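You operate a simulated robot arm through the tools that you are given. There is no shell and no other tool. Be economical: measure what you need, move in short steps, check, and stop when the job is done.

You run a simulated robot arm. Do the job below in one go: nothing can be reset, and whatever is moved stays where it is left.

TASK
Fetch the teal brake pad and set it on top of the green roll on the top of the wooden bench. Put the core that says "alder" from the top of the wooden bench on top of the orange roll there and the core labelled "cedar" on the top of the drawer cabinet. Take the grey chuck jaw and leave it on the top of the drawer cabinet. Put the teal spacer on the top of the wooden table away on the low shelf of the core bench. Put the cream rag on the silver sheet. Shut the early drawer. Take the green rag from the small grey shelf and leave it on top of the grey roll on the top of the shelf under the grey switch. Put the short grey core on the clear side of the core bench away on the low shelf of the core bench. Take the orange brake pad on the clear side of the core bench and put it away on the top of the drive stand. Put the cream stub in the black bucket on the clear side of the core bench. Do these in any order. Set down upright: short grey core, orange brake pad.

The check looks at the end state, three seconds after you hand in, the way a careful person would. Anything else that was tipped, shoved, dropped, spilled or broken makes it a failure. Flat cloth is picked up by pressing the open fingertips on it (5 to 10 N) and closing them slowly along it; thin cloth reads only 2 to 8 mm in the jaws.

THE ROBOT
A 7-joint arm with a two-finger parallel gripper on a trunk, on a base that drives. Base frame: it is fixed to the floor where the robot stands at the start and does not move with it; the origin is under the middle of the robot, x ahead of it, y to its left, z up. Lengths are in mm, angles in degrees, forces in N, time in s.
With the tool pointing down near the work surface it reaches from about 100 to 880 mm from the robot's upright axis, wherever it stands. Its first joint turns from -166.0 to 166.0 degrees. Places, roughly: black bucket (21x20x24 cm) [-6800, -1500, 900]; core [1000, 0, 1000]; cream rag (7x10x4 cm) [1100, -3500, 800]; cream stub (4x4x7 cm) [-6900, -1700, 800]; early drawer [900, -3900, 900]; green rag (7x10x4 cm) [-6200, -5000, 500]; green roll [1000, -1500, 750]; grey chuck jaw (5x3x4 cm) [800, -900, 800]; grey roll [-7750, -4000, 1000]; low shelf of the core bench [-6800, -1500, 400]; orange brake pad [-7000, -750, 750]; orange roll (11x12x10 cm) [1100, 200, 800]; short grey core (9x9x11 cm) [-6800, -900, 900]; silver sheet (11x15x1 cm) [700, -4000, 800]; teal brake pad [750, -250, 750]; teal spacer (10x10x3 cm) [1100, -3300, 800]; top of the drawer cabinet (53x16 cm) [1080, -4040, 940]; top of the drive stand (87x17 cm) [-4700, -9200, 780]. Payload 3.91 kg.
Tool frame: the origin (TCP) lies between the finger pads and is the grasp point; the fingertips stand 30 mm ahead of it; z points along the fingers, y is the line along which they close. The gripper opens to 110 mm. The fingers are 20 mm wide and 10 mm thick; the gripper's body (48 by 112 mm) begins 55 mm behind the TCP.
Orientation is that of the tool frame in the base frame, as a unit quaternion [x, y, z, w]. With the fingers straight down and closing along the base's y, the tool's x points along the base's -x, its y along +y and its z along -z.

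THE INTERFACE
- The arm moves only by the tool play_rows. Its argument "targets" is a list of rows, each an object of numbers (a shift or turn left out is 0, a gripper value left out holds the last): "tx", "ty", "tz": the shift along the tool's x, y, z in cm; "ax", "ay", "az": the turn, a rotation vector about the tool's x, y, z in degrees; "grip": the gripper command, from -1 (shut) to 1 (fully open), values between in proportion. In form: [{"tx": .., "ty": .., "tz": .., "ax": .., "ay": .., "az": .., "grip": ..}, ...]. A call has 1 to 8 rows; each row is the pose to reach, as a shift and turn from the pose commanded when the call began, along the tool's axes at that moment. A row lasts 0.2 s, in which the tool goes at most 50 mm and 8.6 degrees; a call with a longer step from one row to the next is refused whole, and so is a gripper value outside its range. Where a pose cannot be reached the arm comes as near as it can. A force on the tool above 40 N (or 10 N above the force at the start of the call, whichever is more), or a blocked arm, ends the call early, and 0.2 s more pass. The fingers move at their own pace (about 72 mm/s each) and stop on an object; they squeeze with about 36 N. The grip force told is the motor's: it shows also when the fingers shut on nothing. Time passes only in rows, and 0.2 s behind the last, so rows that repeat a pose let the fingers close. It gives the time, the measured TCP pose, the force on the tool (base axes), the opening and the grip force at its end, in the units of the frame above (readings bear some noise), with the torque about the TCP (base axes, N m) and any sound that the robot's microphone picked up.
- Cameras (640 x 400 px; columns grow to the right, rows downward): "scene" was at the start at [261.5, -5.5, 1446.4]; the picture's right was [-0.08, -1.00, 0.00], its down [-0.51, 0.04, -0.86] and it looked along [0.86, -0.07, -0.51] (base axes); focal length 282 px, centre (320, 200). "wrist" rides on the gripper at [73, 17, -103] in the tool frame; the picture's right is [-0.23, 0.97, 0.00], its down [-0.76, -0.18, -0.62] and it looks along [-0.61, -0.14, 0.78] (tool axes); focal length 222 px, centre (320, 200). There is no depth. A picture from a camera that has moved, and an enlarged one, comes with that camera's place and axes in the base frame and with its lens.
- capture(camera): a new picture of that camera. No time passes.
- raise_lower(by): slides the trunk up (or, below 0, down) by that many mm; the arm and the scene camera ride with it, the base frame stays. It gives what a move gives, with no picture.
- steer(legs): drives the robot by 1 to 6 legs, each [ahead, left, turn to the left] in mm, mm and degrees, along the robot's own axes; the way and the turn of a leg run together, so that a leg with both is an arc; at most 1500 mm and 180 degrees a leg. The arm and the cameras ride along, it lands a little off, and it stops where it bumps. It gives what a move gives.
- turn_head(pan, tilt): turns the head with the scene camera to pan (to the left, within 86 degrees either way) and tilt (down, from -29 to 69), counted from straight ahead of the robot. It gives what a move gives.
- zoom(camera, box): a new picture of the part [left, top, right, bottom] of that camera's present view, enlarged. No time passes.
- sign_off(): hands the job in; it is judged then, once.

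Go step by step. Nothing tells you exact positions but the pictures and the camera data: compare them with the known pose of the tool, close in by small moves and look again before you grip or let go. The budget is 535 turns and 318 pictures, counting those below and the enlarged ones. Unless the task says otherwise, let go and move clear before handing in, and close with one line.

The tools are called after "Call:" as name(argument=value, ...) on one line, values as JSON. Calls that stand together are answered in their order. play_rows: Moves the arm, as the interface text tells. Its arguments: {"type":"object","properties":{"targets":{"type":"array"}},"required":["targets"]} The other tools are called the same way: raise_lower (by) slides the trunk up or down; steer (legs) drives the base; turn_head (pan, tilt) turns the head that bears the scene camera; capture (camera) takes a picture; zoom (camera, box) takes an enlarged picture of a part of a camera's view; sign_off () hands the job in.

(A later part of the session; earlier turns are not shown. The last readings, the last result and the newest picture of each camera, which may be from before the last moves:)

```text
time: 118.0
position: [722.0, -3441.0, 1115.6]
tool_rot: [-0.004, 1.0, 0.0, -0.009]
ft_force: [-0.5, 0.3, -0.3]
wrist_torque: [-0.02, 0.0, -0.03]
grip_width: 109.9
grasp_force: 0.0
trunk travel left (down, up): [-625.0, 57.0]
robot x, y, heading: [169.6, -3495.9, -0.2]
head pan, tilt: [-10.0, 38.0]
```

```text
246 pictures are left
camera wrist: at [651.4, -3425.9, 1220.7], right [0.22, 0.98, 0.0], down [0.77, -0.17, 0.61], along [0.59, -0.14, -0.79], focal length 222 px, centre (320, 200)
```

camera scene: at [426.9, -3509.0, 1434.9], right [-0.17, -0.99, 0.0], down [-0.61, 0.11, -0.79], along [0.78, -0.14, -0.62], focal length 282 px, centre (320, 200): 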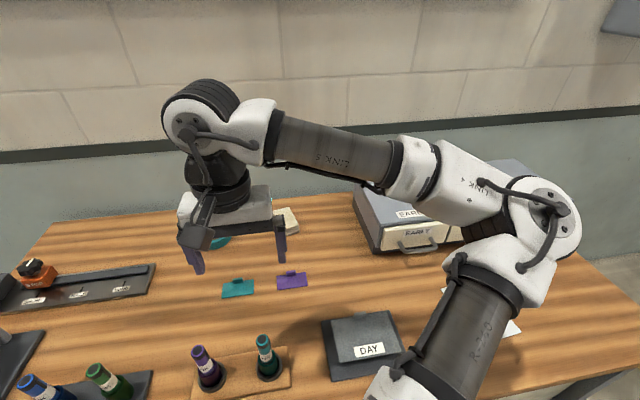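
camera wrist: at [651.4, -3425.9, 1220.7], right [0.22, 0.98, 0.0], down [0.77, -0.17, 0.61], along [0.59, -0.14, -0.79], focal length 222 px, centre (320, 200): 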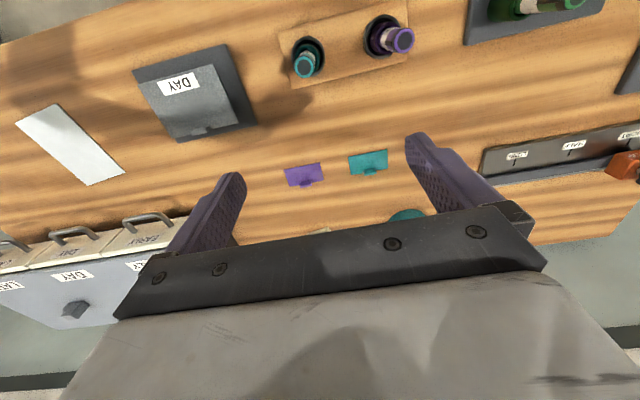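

Call:
steer(legs=[[130, 0, 0]])

Call:
play_rows(targets=[{"tx": -4, "ty": -2, "ay": -0.9}, {"tx": -8, "ty": -4, "ay": -0.9}, {"tx": -12, "ty": -6, "ay": -0.9}, {"tx": -16, "ty": -8, "ay": -0.9}, {"tx": -18, "ty": -8, "ay": -0.9}])

Call:
capture(camera="wrist")

Call:
capture(camera="scene")

```text
time: 119.3
position: [853.7, -3441.5, 1114.1]
tool_rot: [-0.004, 1.0, 0.001, -0.009]
ft_force: [0.2, 0.9, 0.5]
wrist_torque: [0.01, 0.02, -0.02]
grip_width: 109.9
grasp_force: 0.1
trunk travel left (down, up): [-625.0, 57.0]
robot x, y, heading: [302.0, -3496.5, 0.2]
head pan, tilt: [-10.0, 38.0]
```

```text
time: 120.5
position: [1034.1, -3520.1, 1112.0]
tool_rot: [-0.005, 1.0, 0.001, 0.0]
ft_force: [0.1, -1.2, -0.7]
wrist_torque: [-0.01, -0.01, -0.01]
grip_width: 109.9
grasp_force: 0.0
trunk travel left (down, up): [-625.0, 57.0]
robot x, y, heading: [301.7, -3496.7, 0.1]
head pan, tilt: [-10.0, 38.0]
```

```text
245 pictures are left
camera wrist: at [961.4, -3503.8, 1216.4], right [0.22, 0.98, 0.0], down [0.76, -0.17, 0.62], along [0.61, -0.14, -0.78], focal length 222 px, centre (320, 200)
```

wrist: 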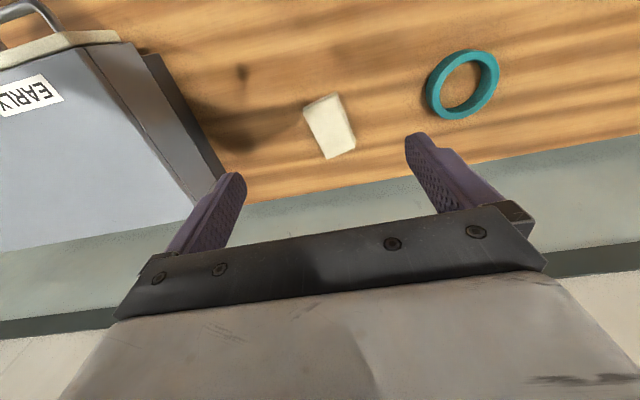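

```text
244 pictures are left
camera scene: at [557.0, -3508.6, 1434.8], right [-0.17, -0.99, 0.0], down [-0.61, 0.11, -0.79], along [0.78, -0.14, -0.62], focal length 282 px, centre (320, 200)
```

scene: 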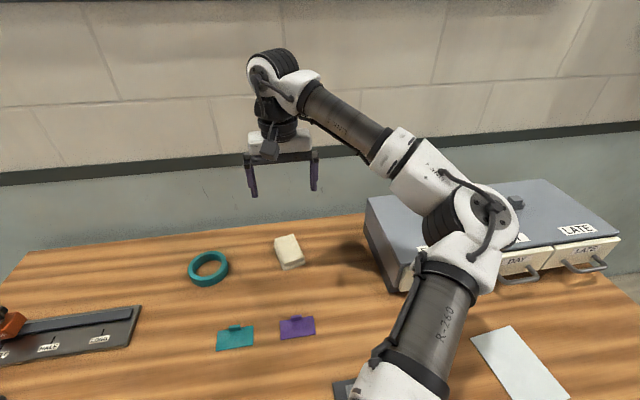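

Rag centre is about (1102,-3518), top ≈850, turned ~12°. I align and lower.

Call:
play_rows(targets=[{"tx": -4, "tz": 3, "az": -6}, {"tx": -6.8, "ty": 0.2, "tz": 7, "az": -12}, {"tx": -6.8, "ty": 0.2, "tz": 11.5, "az": -12}, {"tx": -6.8, "ty": 0.2, "tz": 16, "az": -12}, {"tx": -6.8, "ty": 0.2, "tz": 18, "az": -12}])

Call:
capture(camera="wrist")

Call:
zoom(camera="scene", box=[180, 160, 380, 320])

```text
time: 121.7
position: [1102.0, -3517.5, 932.2]
tool_rot: [-0.109, 0.994, 0.0, -0.001]
ft_force: [-0.2, -0.7, -0.4]
wrist_torque: [0.01, 0.02, 0.04]
grip_width: 109.9
grasp_force: 0.0
trunk travel left (down, up): [-625.0, 57.0]
robot x, y, heading: [299.6, -3496.0, 0.2]
head pan, tilt: [-10.0, 38.0]
```

```text
243 pictures are left
camera wrist: at [1025.9, -3516.8, 1035.9], right [0.01, 1.0, 0.0], down [0.78, -0.01, 0.62], along [0.62, -0.01, -0.78], focal length 222 px, centre (320, 200)
```

wrist: 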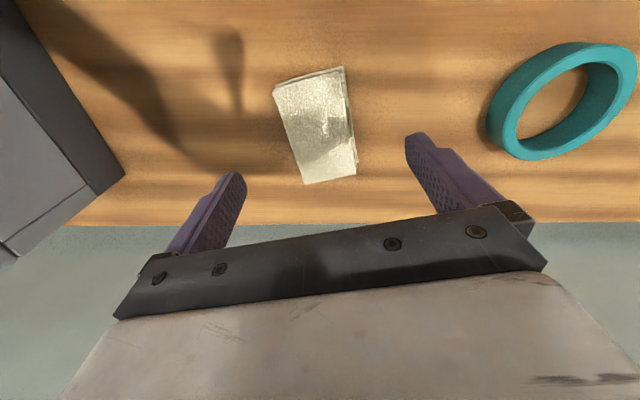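

```text
2.50 times, centred on (280, 240) of scene
camera zoom: at [556.9, -3508.8, 1434.9], right [-0.17, -0.99, 0.0], down [-0.61, 0.11, -0.79], along [0.78, -0.14, -0.62], focal length 705 px, centre (420, 100)
```

zoom: 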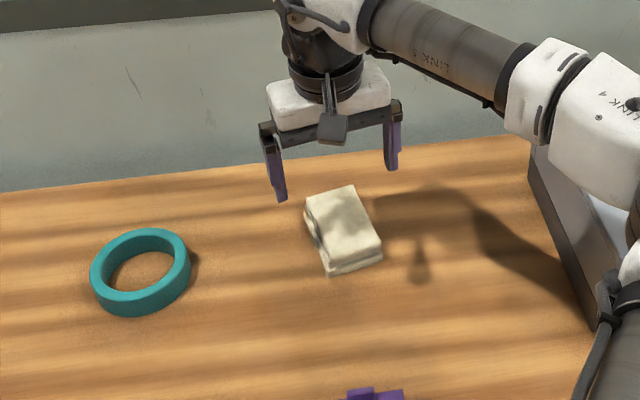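

Alignment is good. I lower to the rag and close gently across it.

Call:
play_rows(targets=[{"tz": 4}, {"tz": 7}, {"tz": 8.5}, {"tz": 8.5}])

Call:
zoom(camera="scene", box=[200, 180, 360, 310])

```text
time: 122.7
position: [1101.4, -3515.2, 845.8]
tool_rot: [-0.109, 0.994, 0.001, 0.0]
ft_force: [-0.4, 0.2, -0.5]
wrist_torque: [-0.02, -0.01, 0.0]
grip_width: 110.2
grasp_force: 0.0
trunk travel left (down, up): [-625.0, 57.0]
robot x, y, heading: [301.4, -3495.7, -0.1]
head pan, tilt: [-10.0, 38.0]
```

```text
3.08 times, centred on (280, 245) of scene
camera zoom: at [556.8, -3508.8, 1434.9], right [-0.17, -0.99, 0.0], down [-0.61, 0.11, -0.79], along [0.78, -0.14, -0.62], focal length 868 px, centre (443, 62)
```

zoom: 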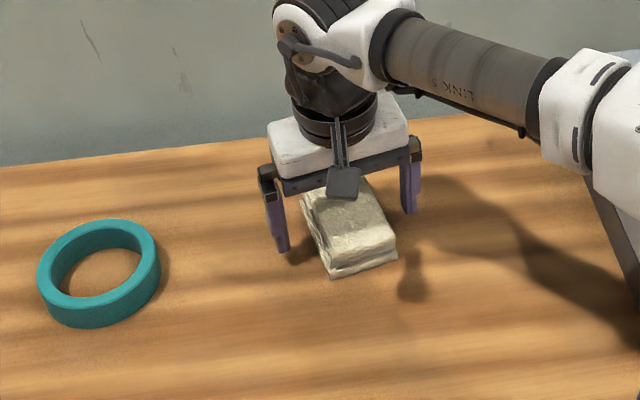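

Call:
play_rows(targets=[{"tz": 0.6}, {"tz": 1.2}, {"tz": 1.2, "grip": -1}, {"tz": 1.2, "grip": -1}, {"tz": 1.2, "grip": -1}, {"tz": 1.2, "grip": -1}, {"tz": 1.2, "grip": -1}])

Call:
play_rows(targets=[{"tz": -3}, {"tz": -7}, {"tz": -11}, {"tz": -15}, {"tz": -18}])

Call:
capture(camera="wrist")

Call:
capture(camera="scene")

```text
time: 124.3
position: [1100.3, -3517.0, 834.8]
tool_rot: [-0.109, 0.994, 0.0, 0.0]
ft_force: [0.6, -0.7, 0.5]
wrist_torque: [-0.04, -0.05, 0.02]
grip_width: 64.2
grasp_force: 36.0
trunk travel left (down, up): [-625.0, 57.0]
robot x, y, heading: [300.8, -3500.0, 0.4]
head pan, tilt: [-10.0, 38.0]
```

```text
time: 125.5
position: [1101.1, -3515.4, 1016.5]
tool_rot: [-0.108, 0.994, 0.001, 0.0]
ft_force: [-0.1, 0.4, -0.7]
wrist_torque: [0.01, -0.04, 0.0]
grip_width: 64.2
grasp_force: 36.2
trunk travel left (down, up): [-625.0, 57.0]
robot x, y, heading: [298.9, -3497.3, 0.2]
head pan, tilt: [-10.0, 38.0]
```

```text
240 pictures are left
camera wrist: at [1026.4, -3516.3, 1120.5], right [0.01, 1.0, 0.0], down [0.78, -0.01, 0.62], along [0.62, -0.01, -0.78], focal length 222 px, centre (320, 200)
```

wrist: 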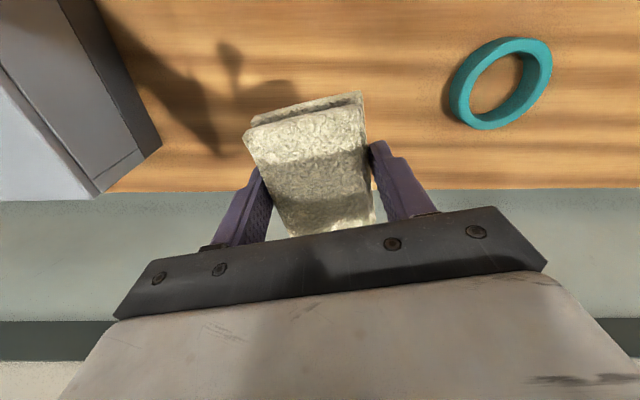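

```text
239 pictures are left
camera scene: at [556.7, -3508.8, 1434.9], right [-0.17, -0.99, 0.0], down [-0.61, 0.11, -0.79], along [0.78, -0.14, -0.62], focal length 282 px, centre (320, 200)
```

scene: 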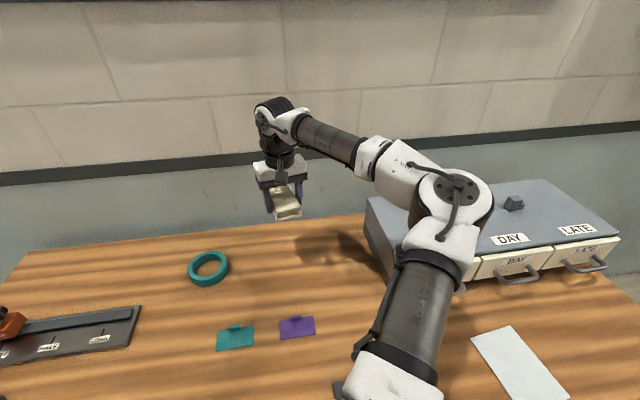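

Rag is held. Silver sheet is centred near (731,-3956), turned ~5°. I retract, raise, and drive there.

Call:
play_rows(targets=[{"tx": 4, "ty": 0.85, "tz": -2}, {"tx": 8, "ty": 1.7, "tz": -4}, {"tx": 12, "ty": 2.55, "tz": -4}, {"tx": 16, "ty": 3.4, "tz": -4}, {"tx": 20, "ty": 4.25, "tz": -4, "az": 3}, {"tx": 23.5, "ty": 5, "tz": -4, "az": 7}])

Call:
steer(legs=[[-130, 0, 0], [0, -435, 0]])

Call:
capture(camera="wrist")

Call:
capture(camera="scene")

```text
time: 126.9
position: [859.7, -3520.9, 1056.3]
tool_rot: [-0.046, 0.999, 0.0, -0.002]
ft_force: [-0.4, -0.3, -0.2]
wrist_torque: [0.04, 0.01, -0.02]
grip_width: 63.8
grasp_force: 35.8
trunk travel left (down, up): [-625.0, 57.0]
robot x, y, heading: [302.6, -3495.2, 0.1]
head pan, tilt: [-10.0, 38.0]
```

```text
time: 131.7
position: [733.2, -3953.3, 1055.7]
tool_rot: [-0.047, 0.999, 0.001, 0.0]
ft_force: [0.3, 0.0, -0.5]
wrist_torque: [-0.01, 0.0, -0.03]
grip_width: 64.0
grasp_force: 35.7
trunk travel left (down, up): [-625.0, 57.0]
robot x, y, heading: [172.7, -3927.3, -0.1]
head pan, tilt: [-10.0, 38.0]
```

```text
238 pictures are left
camera wrist: at [659.5, -3942.9, 1159.3], right [0.13, 0.99, 0.0], down [0.78, -0.11, 0.62], along [0.62, -0.08, -0.78], focal length 222 px, centre (320, 200)
```

wrist: 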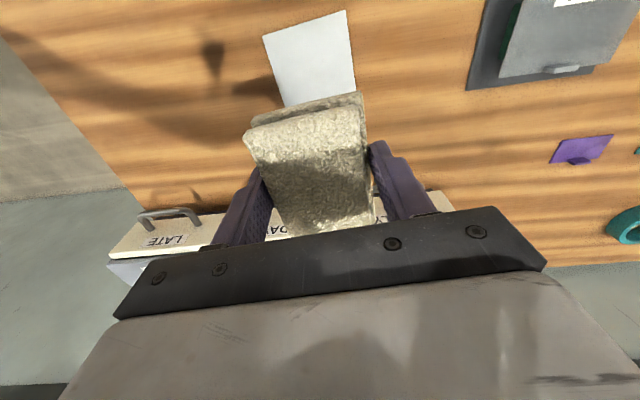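

```text
237 pictures are left
camera scene: at [429.0, -3941.3, 1434.9], right [-0.17, -0.98, 0.0], down [-0.61, 0.11, -0.79], along [0.78, -0.14, -0.62], focal length 282 px, centre (320, 200)
```

scene: 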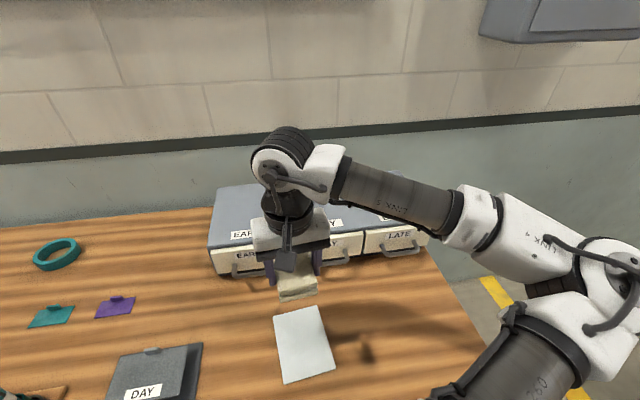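

Directly above the sheet. I lower the rag.

Call:
play_rows(targets=[{"tz": 4.5, "tx": 0.2, "ty": -0.3}, {"tz": 9, "tx": 0.2, "ty": -0.3}, {"tz": 13.5, "tx": 0.2, "ty": -0.3}, {"tz": 18, "tx": 0.2, "ty": -0.3}, {"tz": 19.5, "tx": 0.2, "ty": -0.3}, {"tz": 20.2, "tx": 0.2, "ty": -0.3}, {"tz": 20.8, "tx": 0.2, "ty": -0.3}])

Call:
zoom(camera="scene", box=[220, 230, 400, 390])

```text
time: 133.3
position: [731.0, -3955.1, 845.1]
tool_rot: [-0.047, 0.999, 0.002, 0.0]
ft_force: [-0.1, -0.8, 0.2]
wrist_torque: [0.03, 0.01, 0.04]
grip_width: 64.2
grasp_force: 35.9
trunk travel left (down, up): [-625.0, 57.0]
robot x, y, heading: [169.7, -3927.0, -0.1]
head pan, tilt: [-10.0, 38.0]
```

```text
2.50 times, centred on (310, 310) of scene
camera zoom: at [429.0, -3941.1, 1434.9], right [-0.17, -0.98, 0.0], down [-0.61, 0.11, -0.79], along [0.78, -0.14, -0.62], focal length 705 px, centre (345, -75)
```

zoom: 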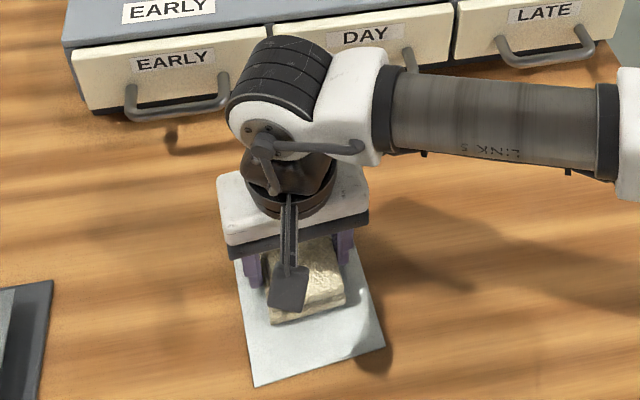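

Call:
play_rows(targets=[{"tz": 0.3}, {"tz": 0.6}, {"tz": 0.9}, {"tz": 1.2}])

```text
time: 134.3
position: [730.5, -3955.0, 837.8]
tool_rot: [-0.047, 0.999, -0.001, 0.002]
ft_force: [0.1, -1.3, 28.8]
wrist_torque: [-0.11, 0.39, 0.01]
grip_width: 64.3
grasp_force: 35.9
trunk travel left (down, up): [-625.0, 57.0]
robot x, y, heading: [172.4, -3924.9, 0.1]
head pan, tilt: [-10.0, 38.0]
```

Call:
play_rows(targets=[{"tz": -0.6}, {"tz": -0.6, "grip": 0.4}, {"tz": -0.6, "grip": 0.5}, {"tz": -0.6, "grip": 0.5}, {"tz": -4, "grip": 0.5}, {"tz": -8.5, "grip": 0.5}, {"tz": -13, "grip": 0.5}, {"tz": -17, "grip": 0.5}])

Call:
capture(camera="wrist")

```text
time: 136.1
position: [731.9, -3956.1, 1006.9]
tool_rot: [-0.048, 0.999, 0.0, -0.001]
ft_force: [-0.3, 0.8, -0.6]
wrist_torque: [0.01, 0.04, -0.01]
grip_width: 82.7
grasp_force: 0.1
trunk travel left (down, up): [-625.0, 57.0]
robot x, y, heading: [172.0, -3927.3, -0.1]
head pan, tilt: [-10.0, 38.0]
```

```text
235 pictures are left
camera wrist: at [658.0, -3946.9, 1109.9], right [0.13, 0.99, 0.0], down [0.78, -0.1, 0.62], along [0.62, -0.08, -0.78], focal length 222 px, centre (320, 200)
```

wrist: 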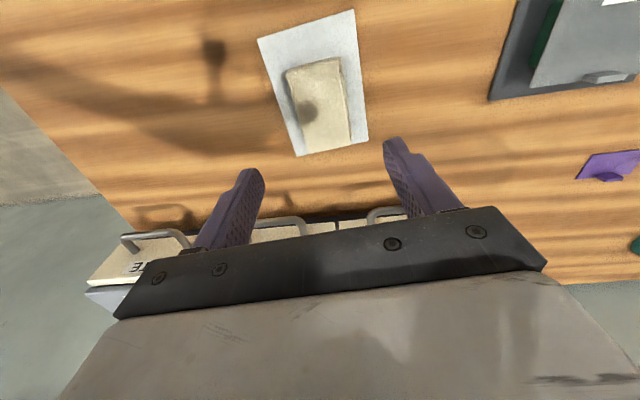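

Rag rests on the sheet. Now back for the CEDAR core.

Call:
play_rows(targets=[{"tz": -4.5, "az": 2.5, "grip": 1}, {"tz": -9, "az": 5.4, "grip": 1}, {"tz": -13.5, "az": 5.4, "grip": 1}, {"tz": -18, "az": 5.4, "grip": 1}])

Call:
steer(legs=[[-150, 0, 0], [0, 1400, 0], [0, 1400, 0], [0, 1200, 0]])

Call:
turn_head(pan=10, tilt=38)

Call:
capture(camera="scene")

```text
time: 137.1
position: [732.2, -3956.0, 1184.6]
tool_rot: [0.0, 1.0, 0.001, 0.0]
ft_force: [1.2, -0.1, 0.7]
wrist_torque: [0.02, -0.01, -0.01]
grip_width: 110.3
grasp_force: 0.1
trunk travel left (down, up): [-625.0, 57.0]
robot x, y, heading: [172.7, -3925.6, -0.0]
head pan, tilt: [-10.0, 38.0]
```

```text
time: 168.8
position: [614.2, 21.7, 1184.5]
tool_rot: [0.01, 1.0, 0.001, -0.001]
ft_force: [0.4, -0.5, -0.1]
wrist_torque: [0.0, 0.02, -0.03]
grip_width: 110.1
grasp_force: 0.1
trunk travel left (down, up): [-625.0, 57.0]
robot x, y, heading: [53.7, 60.5, -0.9]
head pan, tilt: [-10.0, 38.0]
```

```text
time: 169.6
position: [614.0, 21.1, 1183.8]
tool_rot: [0.009, 1.0, 0.001, -0.002]
ft_force: [-0.2, 0.2, 0.0]
wrist_torque: [0.01, 0.02, 0.0]
grip_width: 110.2
grasp_force: 0.1
trunk travel left (down, up): [-625.0, 57.0]
robot x, y, heading: [58.4, 60.2, -0.9]
head pan, tilt: [10.0, 38.0]
```

```text
234 pictures are left
camera scene: at [312.2, 71.5, 1434.9], right [0.15, -0.99, 0.0], down [-0.61, -0.1, -0.79], along [0.78, 0.12, -0.62], focal length 282 px, centre (320, 200)
```

scene: 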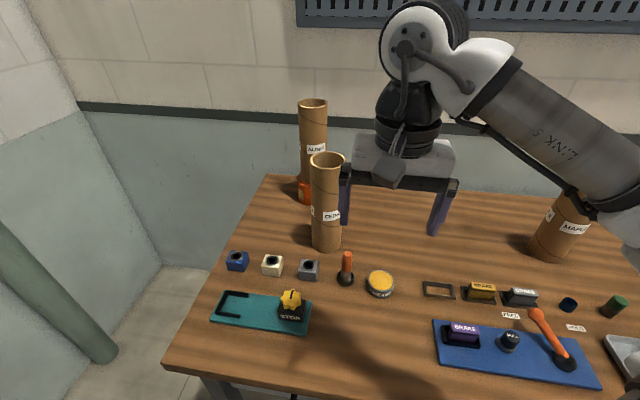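

Both cores as expected. I correct heading, drive 190 closer, and go above cedar.

Call:
steer(legs=[[190, 30, 0.9]])

Call:
capture(camera="wrist")

Call:
capture(camera="scene")

```text
time: 171.2
position: [803.6, 55.8, 1183.6]
tool_rot: [0.002, 1.0, 0.0, -0.001]
ft_force: [-0.4, -0.3, 1.0]
wrist_torque: [0.01, -0.01, 0.03]
grip_width: 109.8
grasp_force: 0.1
trunk travel left (down, up): [-625.0, 57.0]
robot x, y, heading: [243.0, 87.7, -0.3]
head pan, tilt: [10.0, 38.0]
```

```text
233 pictures are left
camera wrist: at [730.9, 73.2, 1287.7], right [0.23, 0.97, 0.0], down [0.76, -0.18, 0.62], along [0.6, -0.14, -0.78], focal length 222 px, centre (320, 200)
```

wrist: 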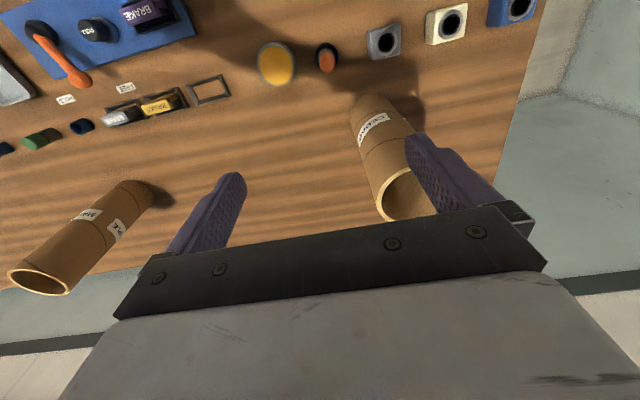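

```text
232 pictures are left
camera scene: at [500.6, 102.7, 1434.7], right [0.17, -0.99, 0.0], down [-0.61, -0.1, -0.79], along [0.78, 0.13, -0.62], focal length 282 px, centre (320, 200)
```

scene: 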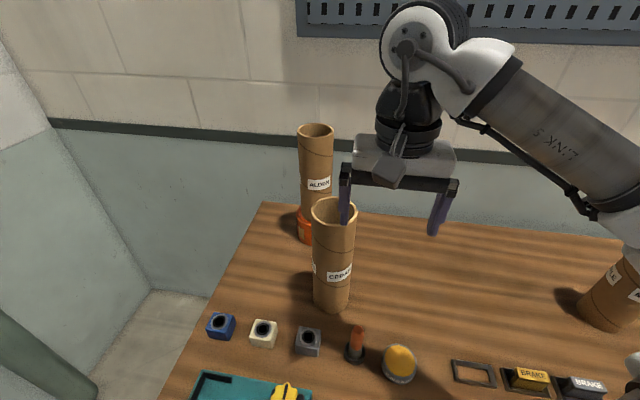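

Call:
play_rows(targets=[{"tx": -3.2, "ty": 2.8}, {"tx": -6.4, "ty": 5.6}, {"tx": -9.5, "ty": 8.4}])

Call:
capture(camera="wrist")

```text
time: 172.0
position: [897.9, 140.7, 1182.2]
tool_rot: [0.004, 1.0, 0.0, -0.001]
ft_force: [-1.1, 0.5, -1.1]
wrist_torque: [-0.03, 0.01, 0.0]
grip_width: 109.9
grasp_force: 0.1
trunk travel left (down, up): [-625.0, 57.0]
robot x, y, heading: [242.8, 89.7, -0.3]
head pan, tilt: [10.0, 38.0]
```

```text
231 pictures are left
camera wrist: at [826.2, 157.4, 1286.9], right [0.23, 0.97, 0.0], down [0.76, -0.18, 0.62], along [0.6, -0.14, -0.78], focal length 222 px, centre (320, 200)
```

wrist: 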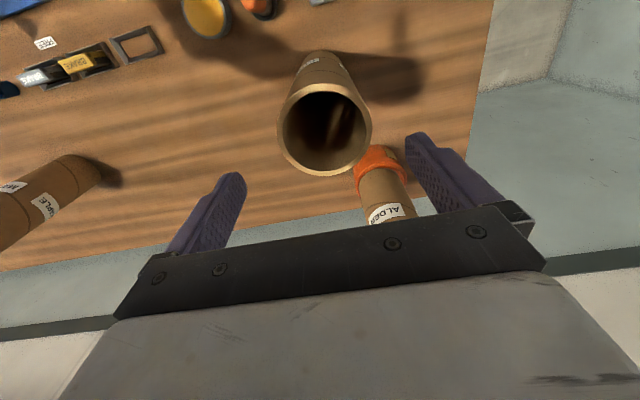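

Call:
play_rows(targets=[{"ty": 0.4, "tz": 3}, {"ty": 0.4, "tz": 7}, {"ty": 0.4, "tz": 10}, {"ty": 0.4, "tz": 12.2}, {"ty": 0.4, "tz": 12.2}])

Call:
capture(camera="wrist")

```text
time: 173.2
position: [896.3, 144.5, 1060.9]
tool_rot: [0.003, 1.0, 0.001, -0.001]
ft_force: [0.2, -0.3, 1.2]
wrist_torque: [0.02, 0.02, 0.03]
grip_width: 110.2
grasp_force: 0.1
trunk travel left (down, up): [-625.0, 57.0]
robot x, y, heading: [243.8, 86.6, -0.3]
head pan, tilt: [10.0, 38.0]
```

```text
230 pictures are left
camera wrist: at [824.5, 161.1, 1164.4], right [0.23, 0.97, 0.0], down [0.76, -0.18, 0.62], along [0.61, -0.14, -0.78], focal length 222 px, centre (320, 200)
```

wrist: 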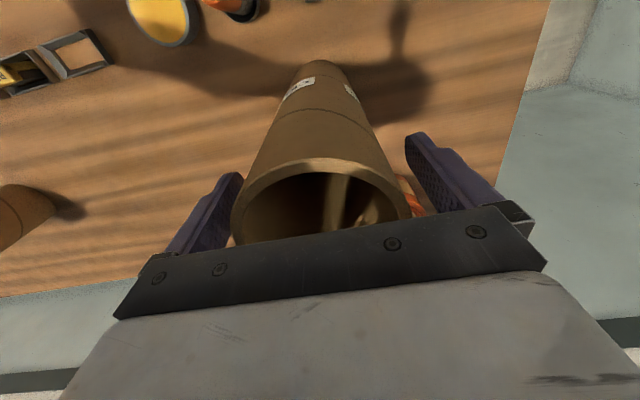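

Call:
play_rows(targets=[{"grip": -1}, {"grip": -1}, {"grip": -1}, {"grip": -1}, {"tz": -3, "grip": -1}, {"tz": -7.5, "grip": -1}, {"tz": -12, "grip": -1}])

Call:
capture(camera="scene")

```text
time: 174.8
position: [897.3, 143.9, 1182.2]
tool_rot: [0.003, 1.0, -0.001, -0.001]
ft_force: [0.2, 1.2, -3.0]
wrist_torque: [0.01, 0.04, -0.01]
grip_width: 86.2
grasp_force: 35.9
trunk travel left (down, up): [-625.0, 57.0]
robot x, y, heading: [242.8, 87.3, -0.3]
head pan, tilt: [10.0, 38.0]
```

```text
229 pictures are left
camera scene: at [499.3, 102.7, 1434.9], right [0.17, -0.99, 0.0], down [-0.61, -0.1, -0.79], along [0.78, 0.13, -0.62], focal length 282 px, centre (320, 200)
```

scene: 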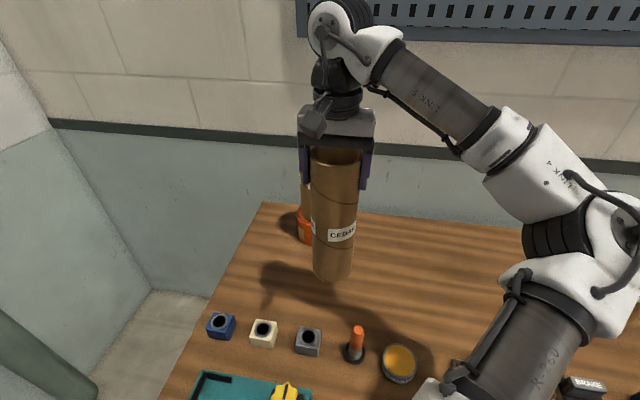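

Cedar held (86 mm). I raise it to 1240 and drive back to the drawer cabinet.

Call:
play_rows(targets=[{"tz": -4}, {"tx": 4, "ty": -1, "tz": -6}, {"tx": 8, "ty": -3, "tz": -6}, {"tx": 12, "ty": -5, "tz": -6}, {"tx": 15, "ty": -7, "tz": -6}])

Call:
steer(legs=[[-200, 0, 0.3], [0, -1400, 0], [0, -1400, 0], [0, -1250, 0]])

Call:
turn_head(pan=-5, tilt=38)

Call:
capture(camera="scene")

```text
time: 176.0
position: [746.6, 74.1, 1242.2]
tool_rot: [0.002, 1.0, 0.0, 0.0]
ft_force: [0.1, -0.3, -2.5]
wrist_torque: [-0.04, 0.03, -0.02]
grip_width: 86.1
grasp_force: 36.1
trunk travel left (down, up): [-625.0, 57.0]
robot x, y, heading: [247.2, 87.9, -0.4]
head pan, tilt: [10.0, 38.0]
```

```text
time: 208.4
position: [533.9, -3970.5, 1241.7]
tool_rot: [-0.004, 1.0, 0.001, -0.002]
ft_force: [0.2, 1.1, -3.2]
wrist_torque: [0.0, 0.0, -0.01]
grip_width: 85.9
grasp_force: 35.8
trunk travel left (down, up): [-625.0, 57.0]
robot x, y, heading: [29.0, -3965.5, 0.5]
head pan, tilt: [10.0, 38.0]
```

```text
time: 209.2
position: [534.1, -3969.7, 1242.3]
tool_rot: [-0.004, 1.0, 0.001, -0.001]
ft_force: [0.0, 0.6, -3.8]
wrist_torque: [-0.01, -0.01, 0.0]
grip_width: 86.1
grasp_force: 36.2
trunk travel left (down, up): [-625.0, 57.0]
robot x, y, heading: [28.3, -3964.7, 0.3]
head pan, tilt: [-5.0, 38.0]
```

```text
228 pictures are left
camera scene: at [287.3, -3967.9, 1434.8], right [-0.08, -1.0, 0.0], down [-0.61, 0.05, -0.79], along [0.79, -0.06, -0.62], focal length 282 px, centre (320, 200)
```

scene: 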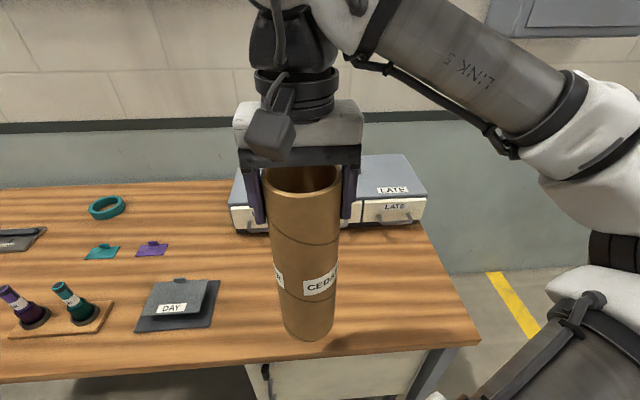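

I drive ahead 185 and extend over the cabinet top.

Call:
steer(legs=[[185, 10, -0.3]])

Call:
play_rows(targets=[{"tx": -4.5}, {"tx": -9}, {"tx": -13.5}, {"tx": -18}, {"tx": -22.5}, {"tx": -27}, {"tx": -30}])

Call:
capture(camera="scene")

Call:
capture(camera="wrist")

```text
time: 210.7
position: [720.3, -3960.8, 1242.0]
tool_rot: [-0.002, 1.0, 0.0, -0.002]
ft_force: [0.1, -0.1, -3.8]
wrist_torque: [0.03, 0.04, 0.01]
grip_width: 86.1
grasp_force: 36.4
trunk travel left (down, up): [-625.0, 57.0]
robot x, y, heading: [214.2, -3953.7, 0.6]
head pan, tilt: [-5.0, 38.0]
```

```text
time: 212.3
position: [1021.2, -3959.0, 1242.5]
tool_rot: [-0.002, 1.0, -0.001, -0.001]
ft_force: [0.2, -0.6, -4.2]
wrist_torque: [0.0, 0.07, -0.01]
grip_width: 86.3
grasp_force: 36.0
trunk travel left (down, up): [-625.0, 57.0]
robot x, y, heading: [215.6, -3953.8, 0.1]
head pan, tilt: [-5.0, 38.0]
```

```text
227 pictures are left
camera scene: at [472.6, -3957.7, 1434.7], right [-0.08, -1.0, 0.0], down [-0.61, 0.05, -0.79], along [0.78, -0.07, -0.62], focal length 282 px, centre (320, 200)
```

scene: 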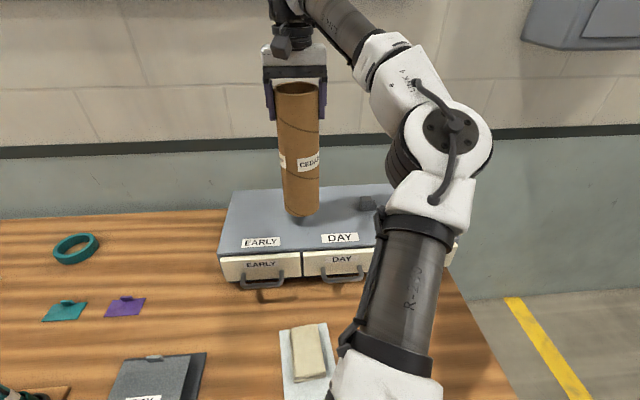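

```text
226 pictures are left
camera wrist: at [947.9, -3943.4, 1345.5], right [0.22, 0.97, 0.0], down [0.76, -0.17, 0.62], along [0.61, -0.14, -0.78], focal length 222 px, centre (320, 200)
```

wrist: 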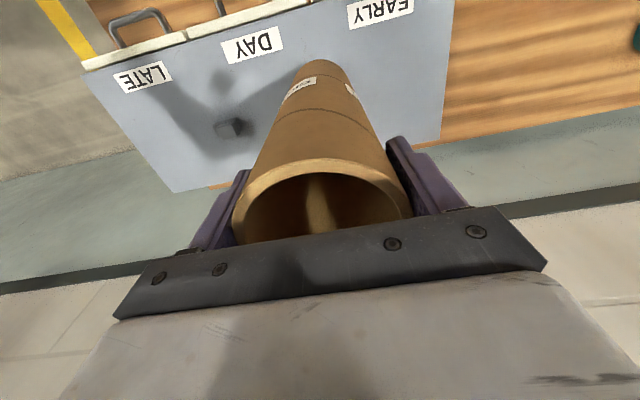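

Call:
play_rows(targets=[{"tx": -3.5, "ty": 1.5}, {"tx": -3.8, "ty": 2}, {"tx": -3.8, "ty": 2, "tz": 1.5}, {"tx": -3.8, "ty": 2, "tz": 3}, {"tx": -3.8, "ty": 2, "tz": 3.6}, {"tx": -3.8, "ty": 2, "tz": 3.9}, {"tx": -3.8, "ty": 2, "tz": 4.2}])

Call:
capture(camera="scene")

```text
time: 213.9
position: [1056.7, -3939.2, 1199.0]
tool_rot: [-0.002, 1.0, -0.001, -0.001]
ft_force: [-0.5, 0.2, -3.4]
wrist_torque: [-0.01, 0.0, 0.0]
grip_width: 86.1
grasp_force: 36.4
trunk travel left (down, up): [-625.0, 57.0]
robot x, y, heading: [212.0, -3954.0, 0.2]
head pan, tilt: [-5.0, 38.0]
```

```text
225 pictures are left
camera scene: at [472.3, -3958.0, 1434.8], right [-0.08, -1.0, 0.0], down [-0.61, 0.05, -0.79], along [0.79, -0.07, -0.62], focal length 282 px, centre (320, 200)
```

scene: 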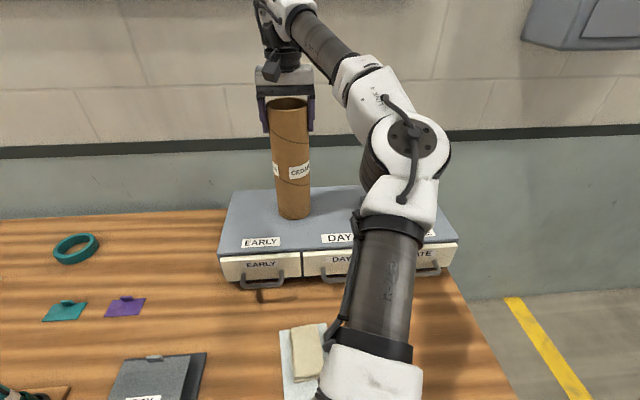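

Call:
play_rows(targets=[{"tz": 0.2}, {"tz": 0.4}, {"tz": 0.6}, {"tz": 0.8}])

```text
time: 214.9
position: [1053.4, -3938.0, 1198.1]
tool_rot: [-0.001, 1.0, 0.001, 0.005]
ft_force: [6.6, -0.8, 35.7]
wrist_torque: [-0.58, -0.33, 0.14]
grip_width: 86.1
grasp_force: 35.7
trunk travel left (down, up): [-625.0, 57.0]
robot x, y, heading: [209.3, -3954.6, 0.1]
head pan, tilt: [-5.0, 38.0]
```

Call:
play_rows(targets=[{"tz": -0.3}, {"tz": -0.6}, {"tz": -0.6}])

Call:
play_rows(targets=[{"grip": -0.2}, {"grip": 1}, {"grip": 1}, {"grip": 1}])

Call:
capture(camera="wrist")

```text
time: 215.7
position: [1056.1, -3939.0, 1197.7]
tool_rot: [-0.003, 1.0, 0.0, -0.001]
ft_force: [3.2, 1.1, 9.4]
wrist_torque: [-0.07, -0.78, 0.12]
grip_width: 86.2
grasp_force: 36.6
trunk travel left (down, up): [-625.0, 57.0]
robot x, y, heading: [216.6, -3955.2, 0.3]
head pan, tilt: [-5.0, 38.0]
```

```text
time: 216.7
position: [1056.6, -3938.6, 1197.8]
tool_rot: [-0.003, 1.0, 0.0, 0.0]
ft_force: [0.2, 0.3, -0.5]
wrist_torque: [0.0, 0.01, 0.0]
grip_width: 110.0
grasp_force: 0.0
trunk travel left (down, up): [-625.0, 57.0]
robot x, y, heading: [213.3, -3953.8, 0.4]
head pan, tilt: [-5.0, 38.0]
```

```text
224 pictures are left
camera wrist: at [984.4, -3923.1, 1302.1], right [0.22, 0.97, 0.0], down [0.76, -0.17, 0.62], along [0.61, -0.14, -0.78], focal length 222 px, centre (320, 200)
```

wrist: 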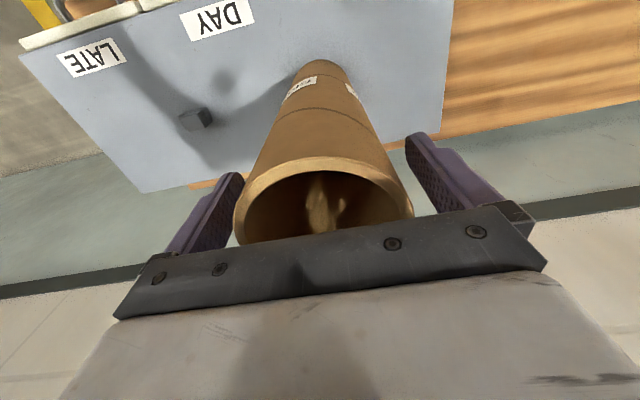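

Cedar stands free. I rise clear and retract.

Call:
play_rows(targets=[{"tz": -3}, {"tz": -6}, {"tz": -8.5}, {"tz": -8.5, "tx": 4.5}, {"tz": -8.5, "tx": 9}, {"tz": -8.5, "tx": 13.5}, {"tz": -8.5, "tx": 18}, {"tz": -8.5, "tx": 22}])

Call:
capture(camera="scene")

```text
time: 218.5
position: [836.5, -3940.0, 1282.7]
tool_rot: [-0.001, 1.0, 0.001, 0.0]
ft_force: [-0.7, 0.7, -0.2]
wrist_torque: [-0.01, -0.01, -0.02]
grip_width: 110.0
grasp_force: 0.1
out of reach, approached as far as the arm can: row 3, 4
trunk travel left (down, up): [-625.0, 57.0]
robot x, y, heading: [216.4, -3953.1, 0.3]
head pan, tilt: [-5.0, 38.0]
```

```text
223 pictures are left
camera scene: at [471.3, -3958.2, 1435.0], right [-0.08, -1.0, 0.0], down [-0.61, 0.05, -0.79], along [0.79, -0.06, -0.62], focal length 282 px, centre (320, 200)
```

scene: 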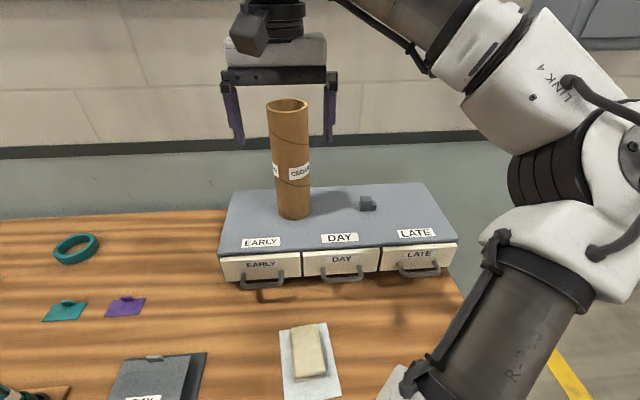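

Cedar and jaw are on the cabinet, drawer shut, rag on sheet. Next the teal spacer near (1087,-3301).

Call:
steer(legs=[[-60, 0, -0.3], [0, 650, 0]])

Call:
turn_head(pan=0, tilt=38)

Call:
capture(camera="scene")

Call:
capture(camera="wrist")

```text
time: 224.6
position: [778.4, -3299.5, 1282.3]
tool_rot: [0.001, 1.0, 0.0, 0.0]
ft_force: [0.3, 0.3, 1.2]
wrist_torque: [0.0, 0.0, -0.01]
grip_width: 109.8
grasp_force: 0.0
trunk travel left (down, up): [-625.0, 57.0]
robot x, y, heading: [156.3, -3310.2, -0.2]
head pan, tilt: [-5.0, 38.0]
```

```text
time: 225.2
position: [778.5, -3299.9, 1282.0]
tool_rot: [0.001, 1.0, 0.002, -0.001]
ft_force: [1.4, -0.1, 0.1]
wrist_torque: [0.02, -0.01, -0.02]
grip_width: 110.1
grasp_force: 0.0
trunk travel left (down, up): [-625.0, 57.0]
robot x, y, heading: [157.3, -3310.7, -0.1]
head pan, tilt: [0.0, 38.0]
```

```text
222 pictures are left
camera scene: at [413.0, -3308.1, 1434.9], right [0.0, -1.0, 0.0], down [-0.62, 0.0, -0.79], along [0.79, 0.0, -0.62], focal length 282 px, centre (320, 200)
```

scene: 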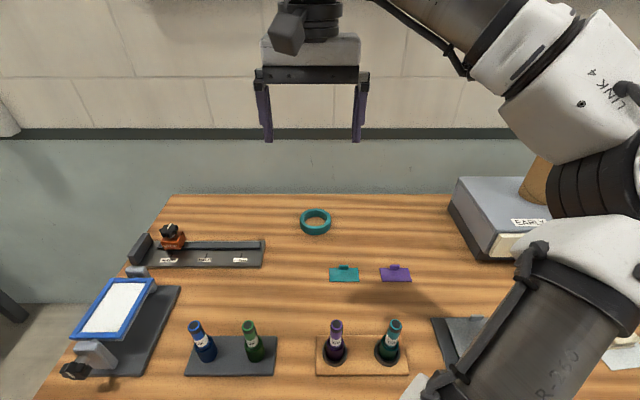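

```text
221 pictures are left
camera wrist: at [705.6, -3283.7, 1386.3], right [0.23, 0.97, 0.0], down [0.76, -0.18, 0.62], along [0.61, -0.14, -0.78], focal length 222 px, centre (320, 200)
```

wrist: 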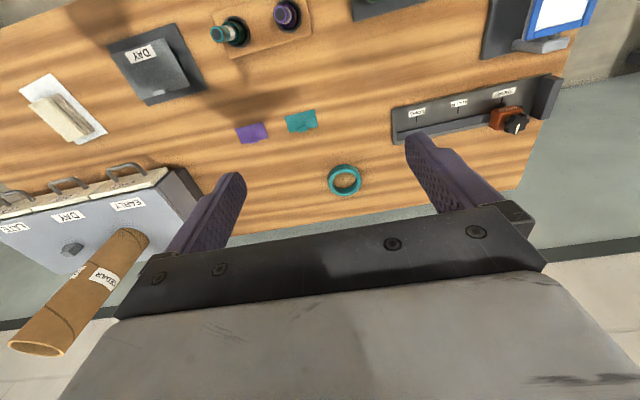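

Ring centre ≈ (1079,-3296), outer 98, inner 70. I drive closer, then pitch the tool 40° forward so it can later reach under the core bench.

Call:
steer(legs=[[130, 0, 0]])

Call:
play_rows(targets=[{"tz": 4, "ay": -5}, {"tz": 8.5, "ay": -10}, {"tz": 13, "ay": -15}, {"tz": 17.5, "ay": -20}, {"tz": 21, "ay": -25, "ty": 2}, {"tz": 22, "ay": -30, "ty": 4}, {"tz": 22, "ay": -35, "ty": 4.5}, {"tz": 22, "ay": -40, "ty": 4.5}])

Call:
capture(camera="wrist")

Call:
capture(camera="scene")

```text
time: 226.5
position: [907.9, -3300.6, 1280.4]
tool_rot: [0.001, 1.0, 0.0, 0.0]
ft_force: [1.0, -0.2, 0.4]
wrist_torque: [0.04, 0.04, -0.01]
grip_width: 109.9
grasp_force: 0.0
trunk travel left (down, up): [-625.0, 57.0]
robot x, y, heading: [286.2, -3307.4, 0.2]
head pan, tilt: [0.0, 38.0]
```

```text
time: 228.3
position: [907.3, -3254.9, 1062.6]
tool_rot: [0.001, 0.94, 0.0, 0.342]
ft_force: [0.5, -0.2, -0.1]
wrist_torque: [-0.01, -0.01, 0.01]
grip_width: 109.8
grasp_force: 0.0
trunk travel left (down, up): [-625.0, 57.0]
robot x, y, heading: [283.2, -3310.4, -0.3]
head pan, tilt: [0.0, 38.0]
```

```text
220 pictures are left
camera wrist: at [784.6, -3238.3, 1096.0], right [0.18, 0.97, 0.15], down [0.18, -0.18, 0.97], along [0.97, -0.14, -0.21], focal length 222 px, centre (320, 200)
```

wrist: 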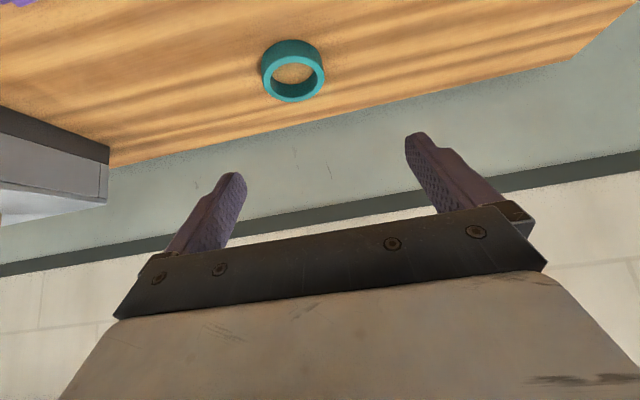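

```text
219 pictures are left
camera scene: at [541.6, -3308.3, 1434.9], right [0.0, -1.0, 0.0], down [-0.62, 0.0, -0.79], along [0.79, 0.0, -0.62], focal length 282 px, centre (320, 200)
```

scene: 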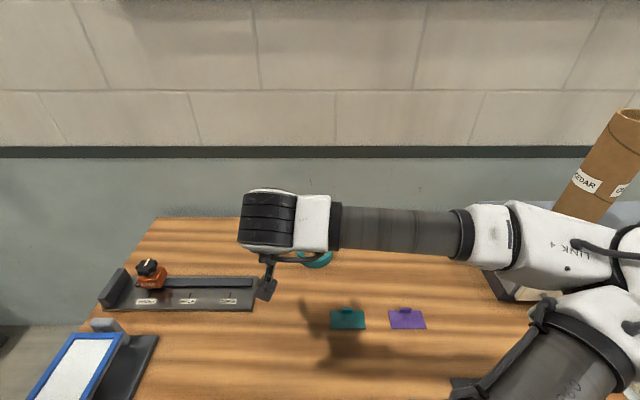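

I approach along the tool axis to hover above the ring's left wall.

Call:
play_rows(targets=[{"tz": 4.5, "tx": -0.4, "ty": 0.1, "grip": 0.1}, {"tz": 9, "tx": -0.7, "ty": 0.3, "grip": 0.1}, {"tz": 13.5, "tx": -1, "ty": 0.5, "grip": 0.1}, {"tz": 18, "tx": -1.4, "ty": 0.6, "grip": 0.1}, {"tz": 21, "tx": -1.7, "ty": 0.6, "grip": 0.1}])

Call:
capture(camera="wrist")

Call:
zoom(camera="scene", box=[200, 180, 420, 330])

```text
time: 229.5
position: [1055.9, -3248.9, 910.4]
tool_rot: [0.002, 0.94, 0.0, 0.342]
ft_force: [0.3, 0.2, 0.6]
wrist_torque: [0.0, 0.0, 0.0]
grip_width: 60.0
grasp_force: 0.0
trunk travel left (down, up): [-625.0, 57.0]
robot x, y, heading: [283.2, -3307.4, -0.0]
head pan, tilt: [0.0, 38.0]
```

```text
218 pictures are left
camera wrist: at [932.8, -3232.2, 943.8], right [0.18, 0.97, 0.15], down [0.18, -0.18, 0.97], along [0.97, -0.14, -0.21], focal length 222 px, centre (320, 200)
```

wrist: 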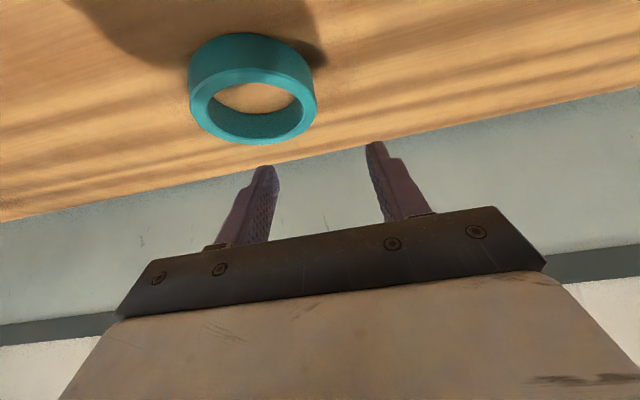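

```text
2.67 times, centred on (310, 255) of scene
camera zoom: at [542.1, -3308.2, 1434.8], right [0.0, -1.0, 0.0], down [-0.62, 0.0, -0.79], along [0.79, 0.0, -0.62], focal length 752 px, centre (347, 53)
```

zoom: 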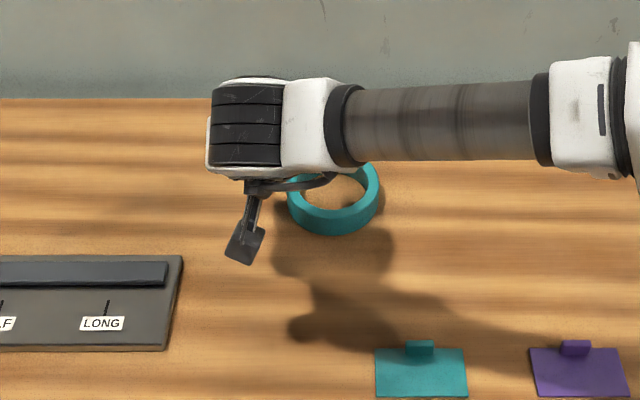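

Wall of the ring is at y≈-3250, ring centre (1070,-3291). I lower straight down with one finger inside the hole.

Call:
play_rows(targets=[{"tx": 2, "tz": 2.6}, {"tx": 3.2, "tz": 4.2}, {"tx": 4, "tz": 5.2}, {"tx": 4, "tz": 5.2}])

Call:
capture(camera="wrist")

Call:
zoom(camera="scene", box=[240, 200, 400, 310])

```text
time: 230.5
position: [1056.9, -3249.0, 844.8]
tool_rot: [0.001, 0.94, 0.001, 0.342]
ft_force: [-0.3, 0.3, 0.5]
wrist_torque: [0.01, -0.03, 0.03]
grip_width: 60.5
grasp_force: 0.1
trunk travel left (down, up): [-625.0, 57.0]
robot x, y, heading: [282.3, -3312.6, -0.1]
head pan, tilt: [0.0, 38.0]
```

```text
216 pictures are left
camera wrist: at [935.1, -3232.5, 879.0], right [0.18, 0.97, 0.15], down [0.18, -0.18, 0.97], along [0.97, -0.14, -0.21], focal length 222 px, centre (320, 200)
```

wrist: 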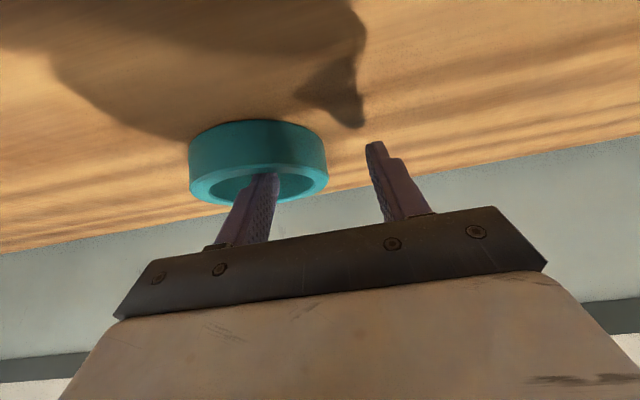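

```text
3.64 times, centred on (320, 255) of scene
camera zoom: at [541.7, -3308.3, 1434.9], right [0.0, -1.0, 0.0], down [-0.62, 0.0, -0.79], along [0.79, 0.0, -0.62], focal length 1025 px, centre (320, 0)
```

zoom: 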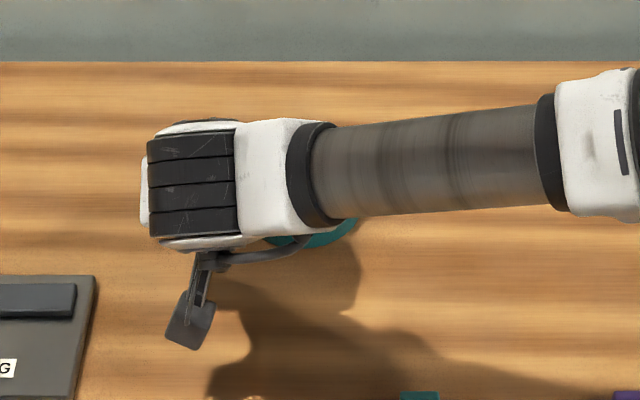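

Inside finger is in the hole. I lower 5 mm more and close.

Call:
play_rows(targets=[{"tx": 0.3, "tz": 0.4}, {"tx": 0.3, "tz": 0.4, "grip": -1}, {"tx": 0.3, "tz": 0.4, "grip": -1}, {"tx": 0.3, "tz": 0.4, "grip": -1}, {"tx": 0.3, "tz": 0.4, "grip": -1}])

Call:
capture(camera="wrist")

```text
time: 231.7
position: [1058.6, -3249.6, 842.0]
tool_rot: [0.001, 0.94, 0.0, 0.342]
ft_force: [1.4, 1.3, 3.3]
wrist_torque: [-0.11, 0.08, 0.07]
grip_width: 9.0
grasp_force: 36.5
trunk travel left (down, up): [-625.0, 57.0]
robot x, y, heading: [283.4, -3311.1, -0.0]
head pan, tilt: [0.0, 38.0]
```

```text
214 pictures are left
camera wrist: at [935.5, -3232.6, 874.8], right [0.18, 0.97, 0.15], down [0.18, -0.18, 0.97], along [0.97, -0.14, -0.21], focal length 222 px, centre (320, 200)
```

wrist: 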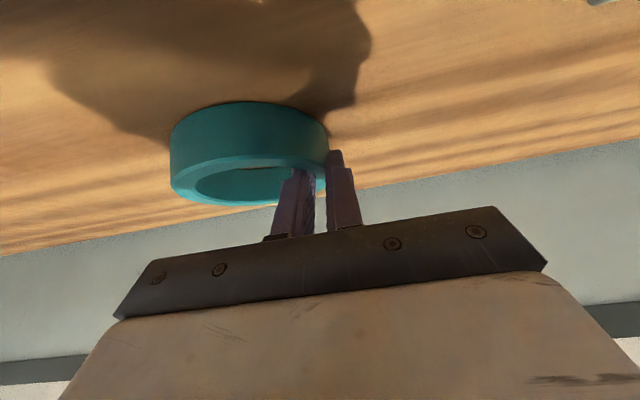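

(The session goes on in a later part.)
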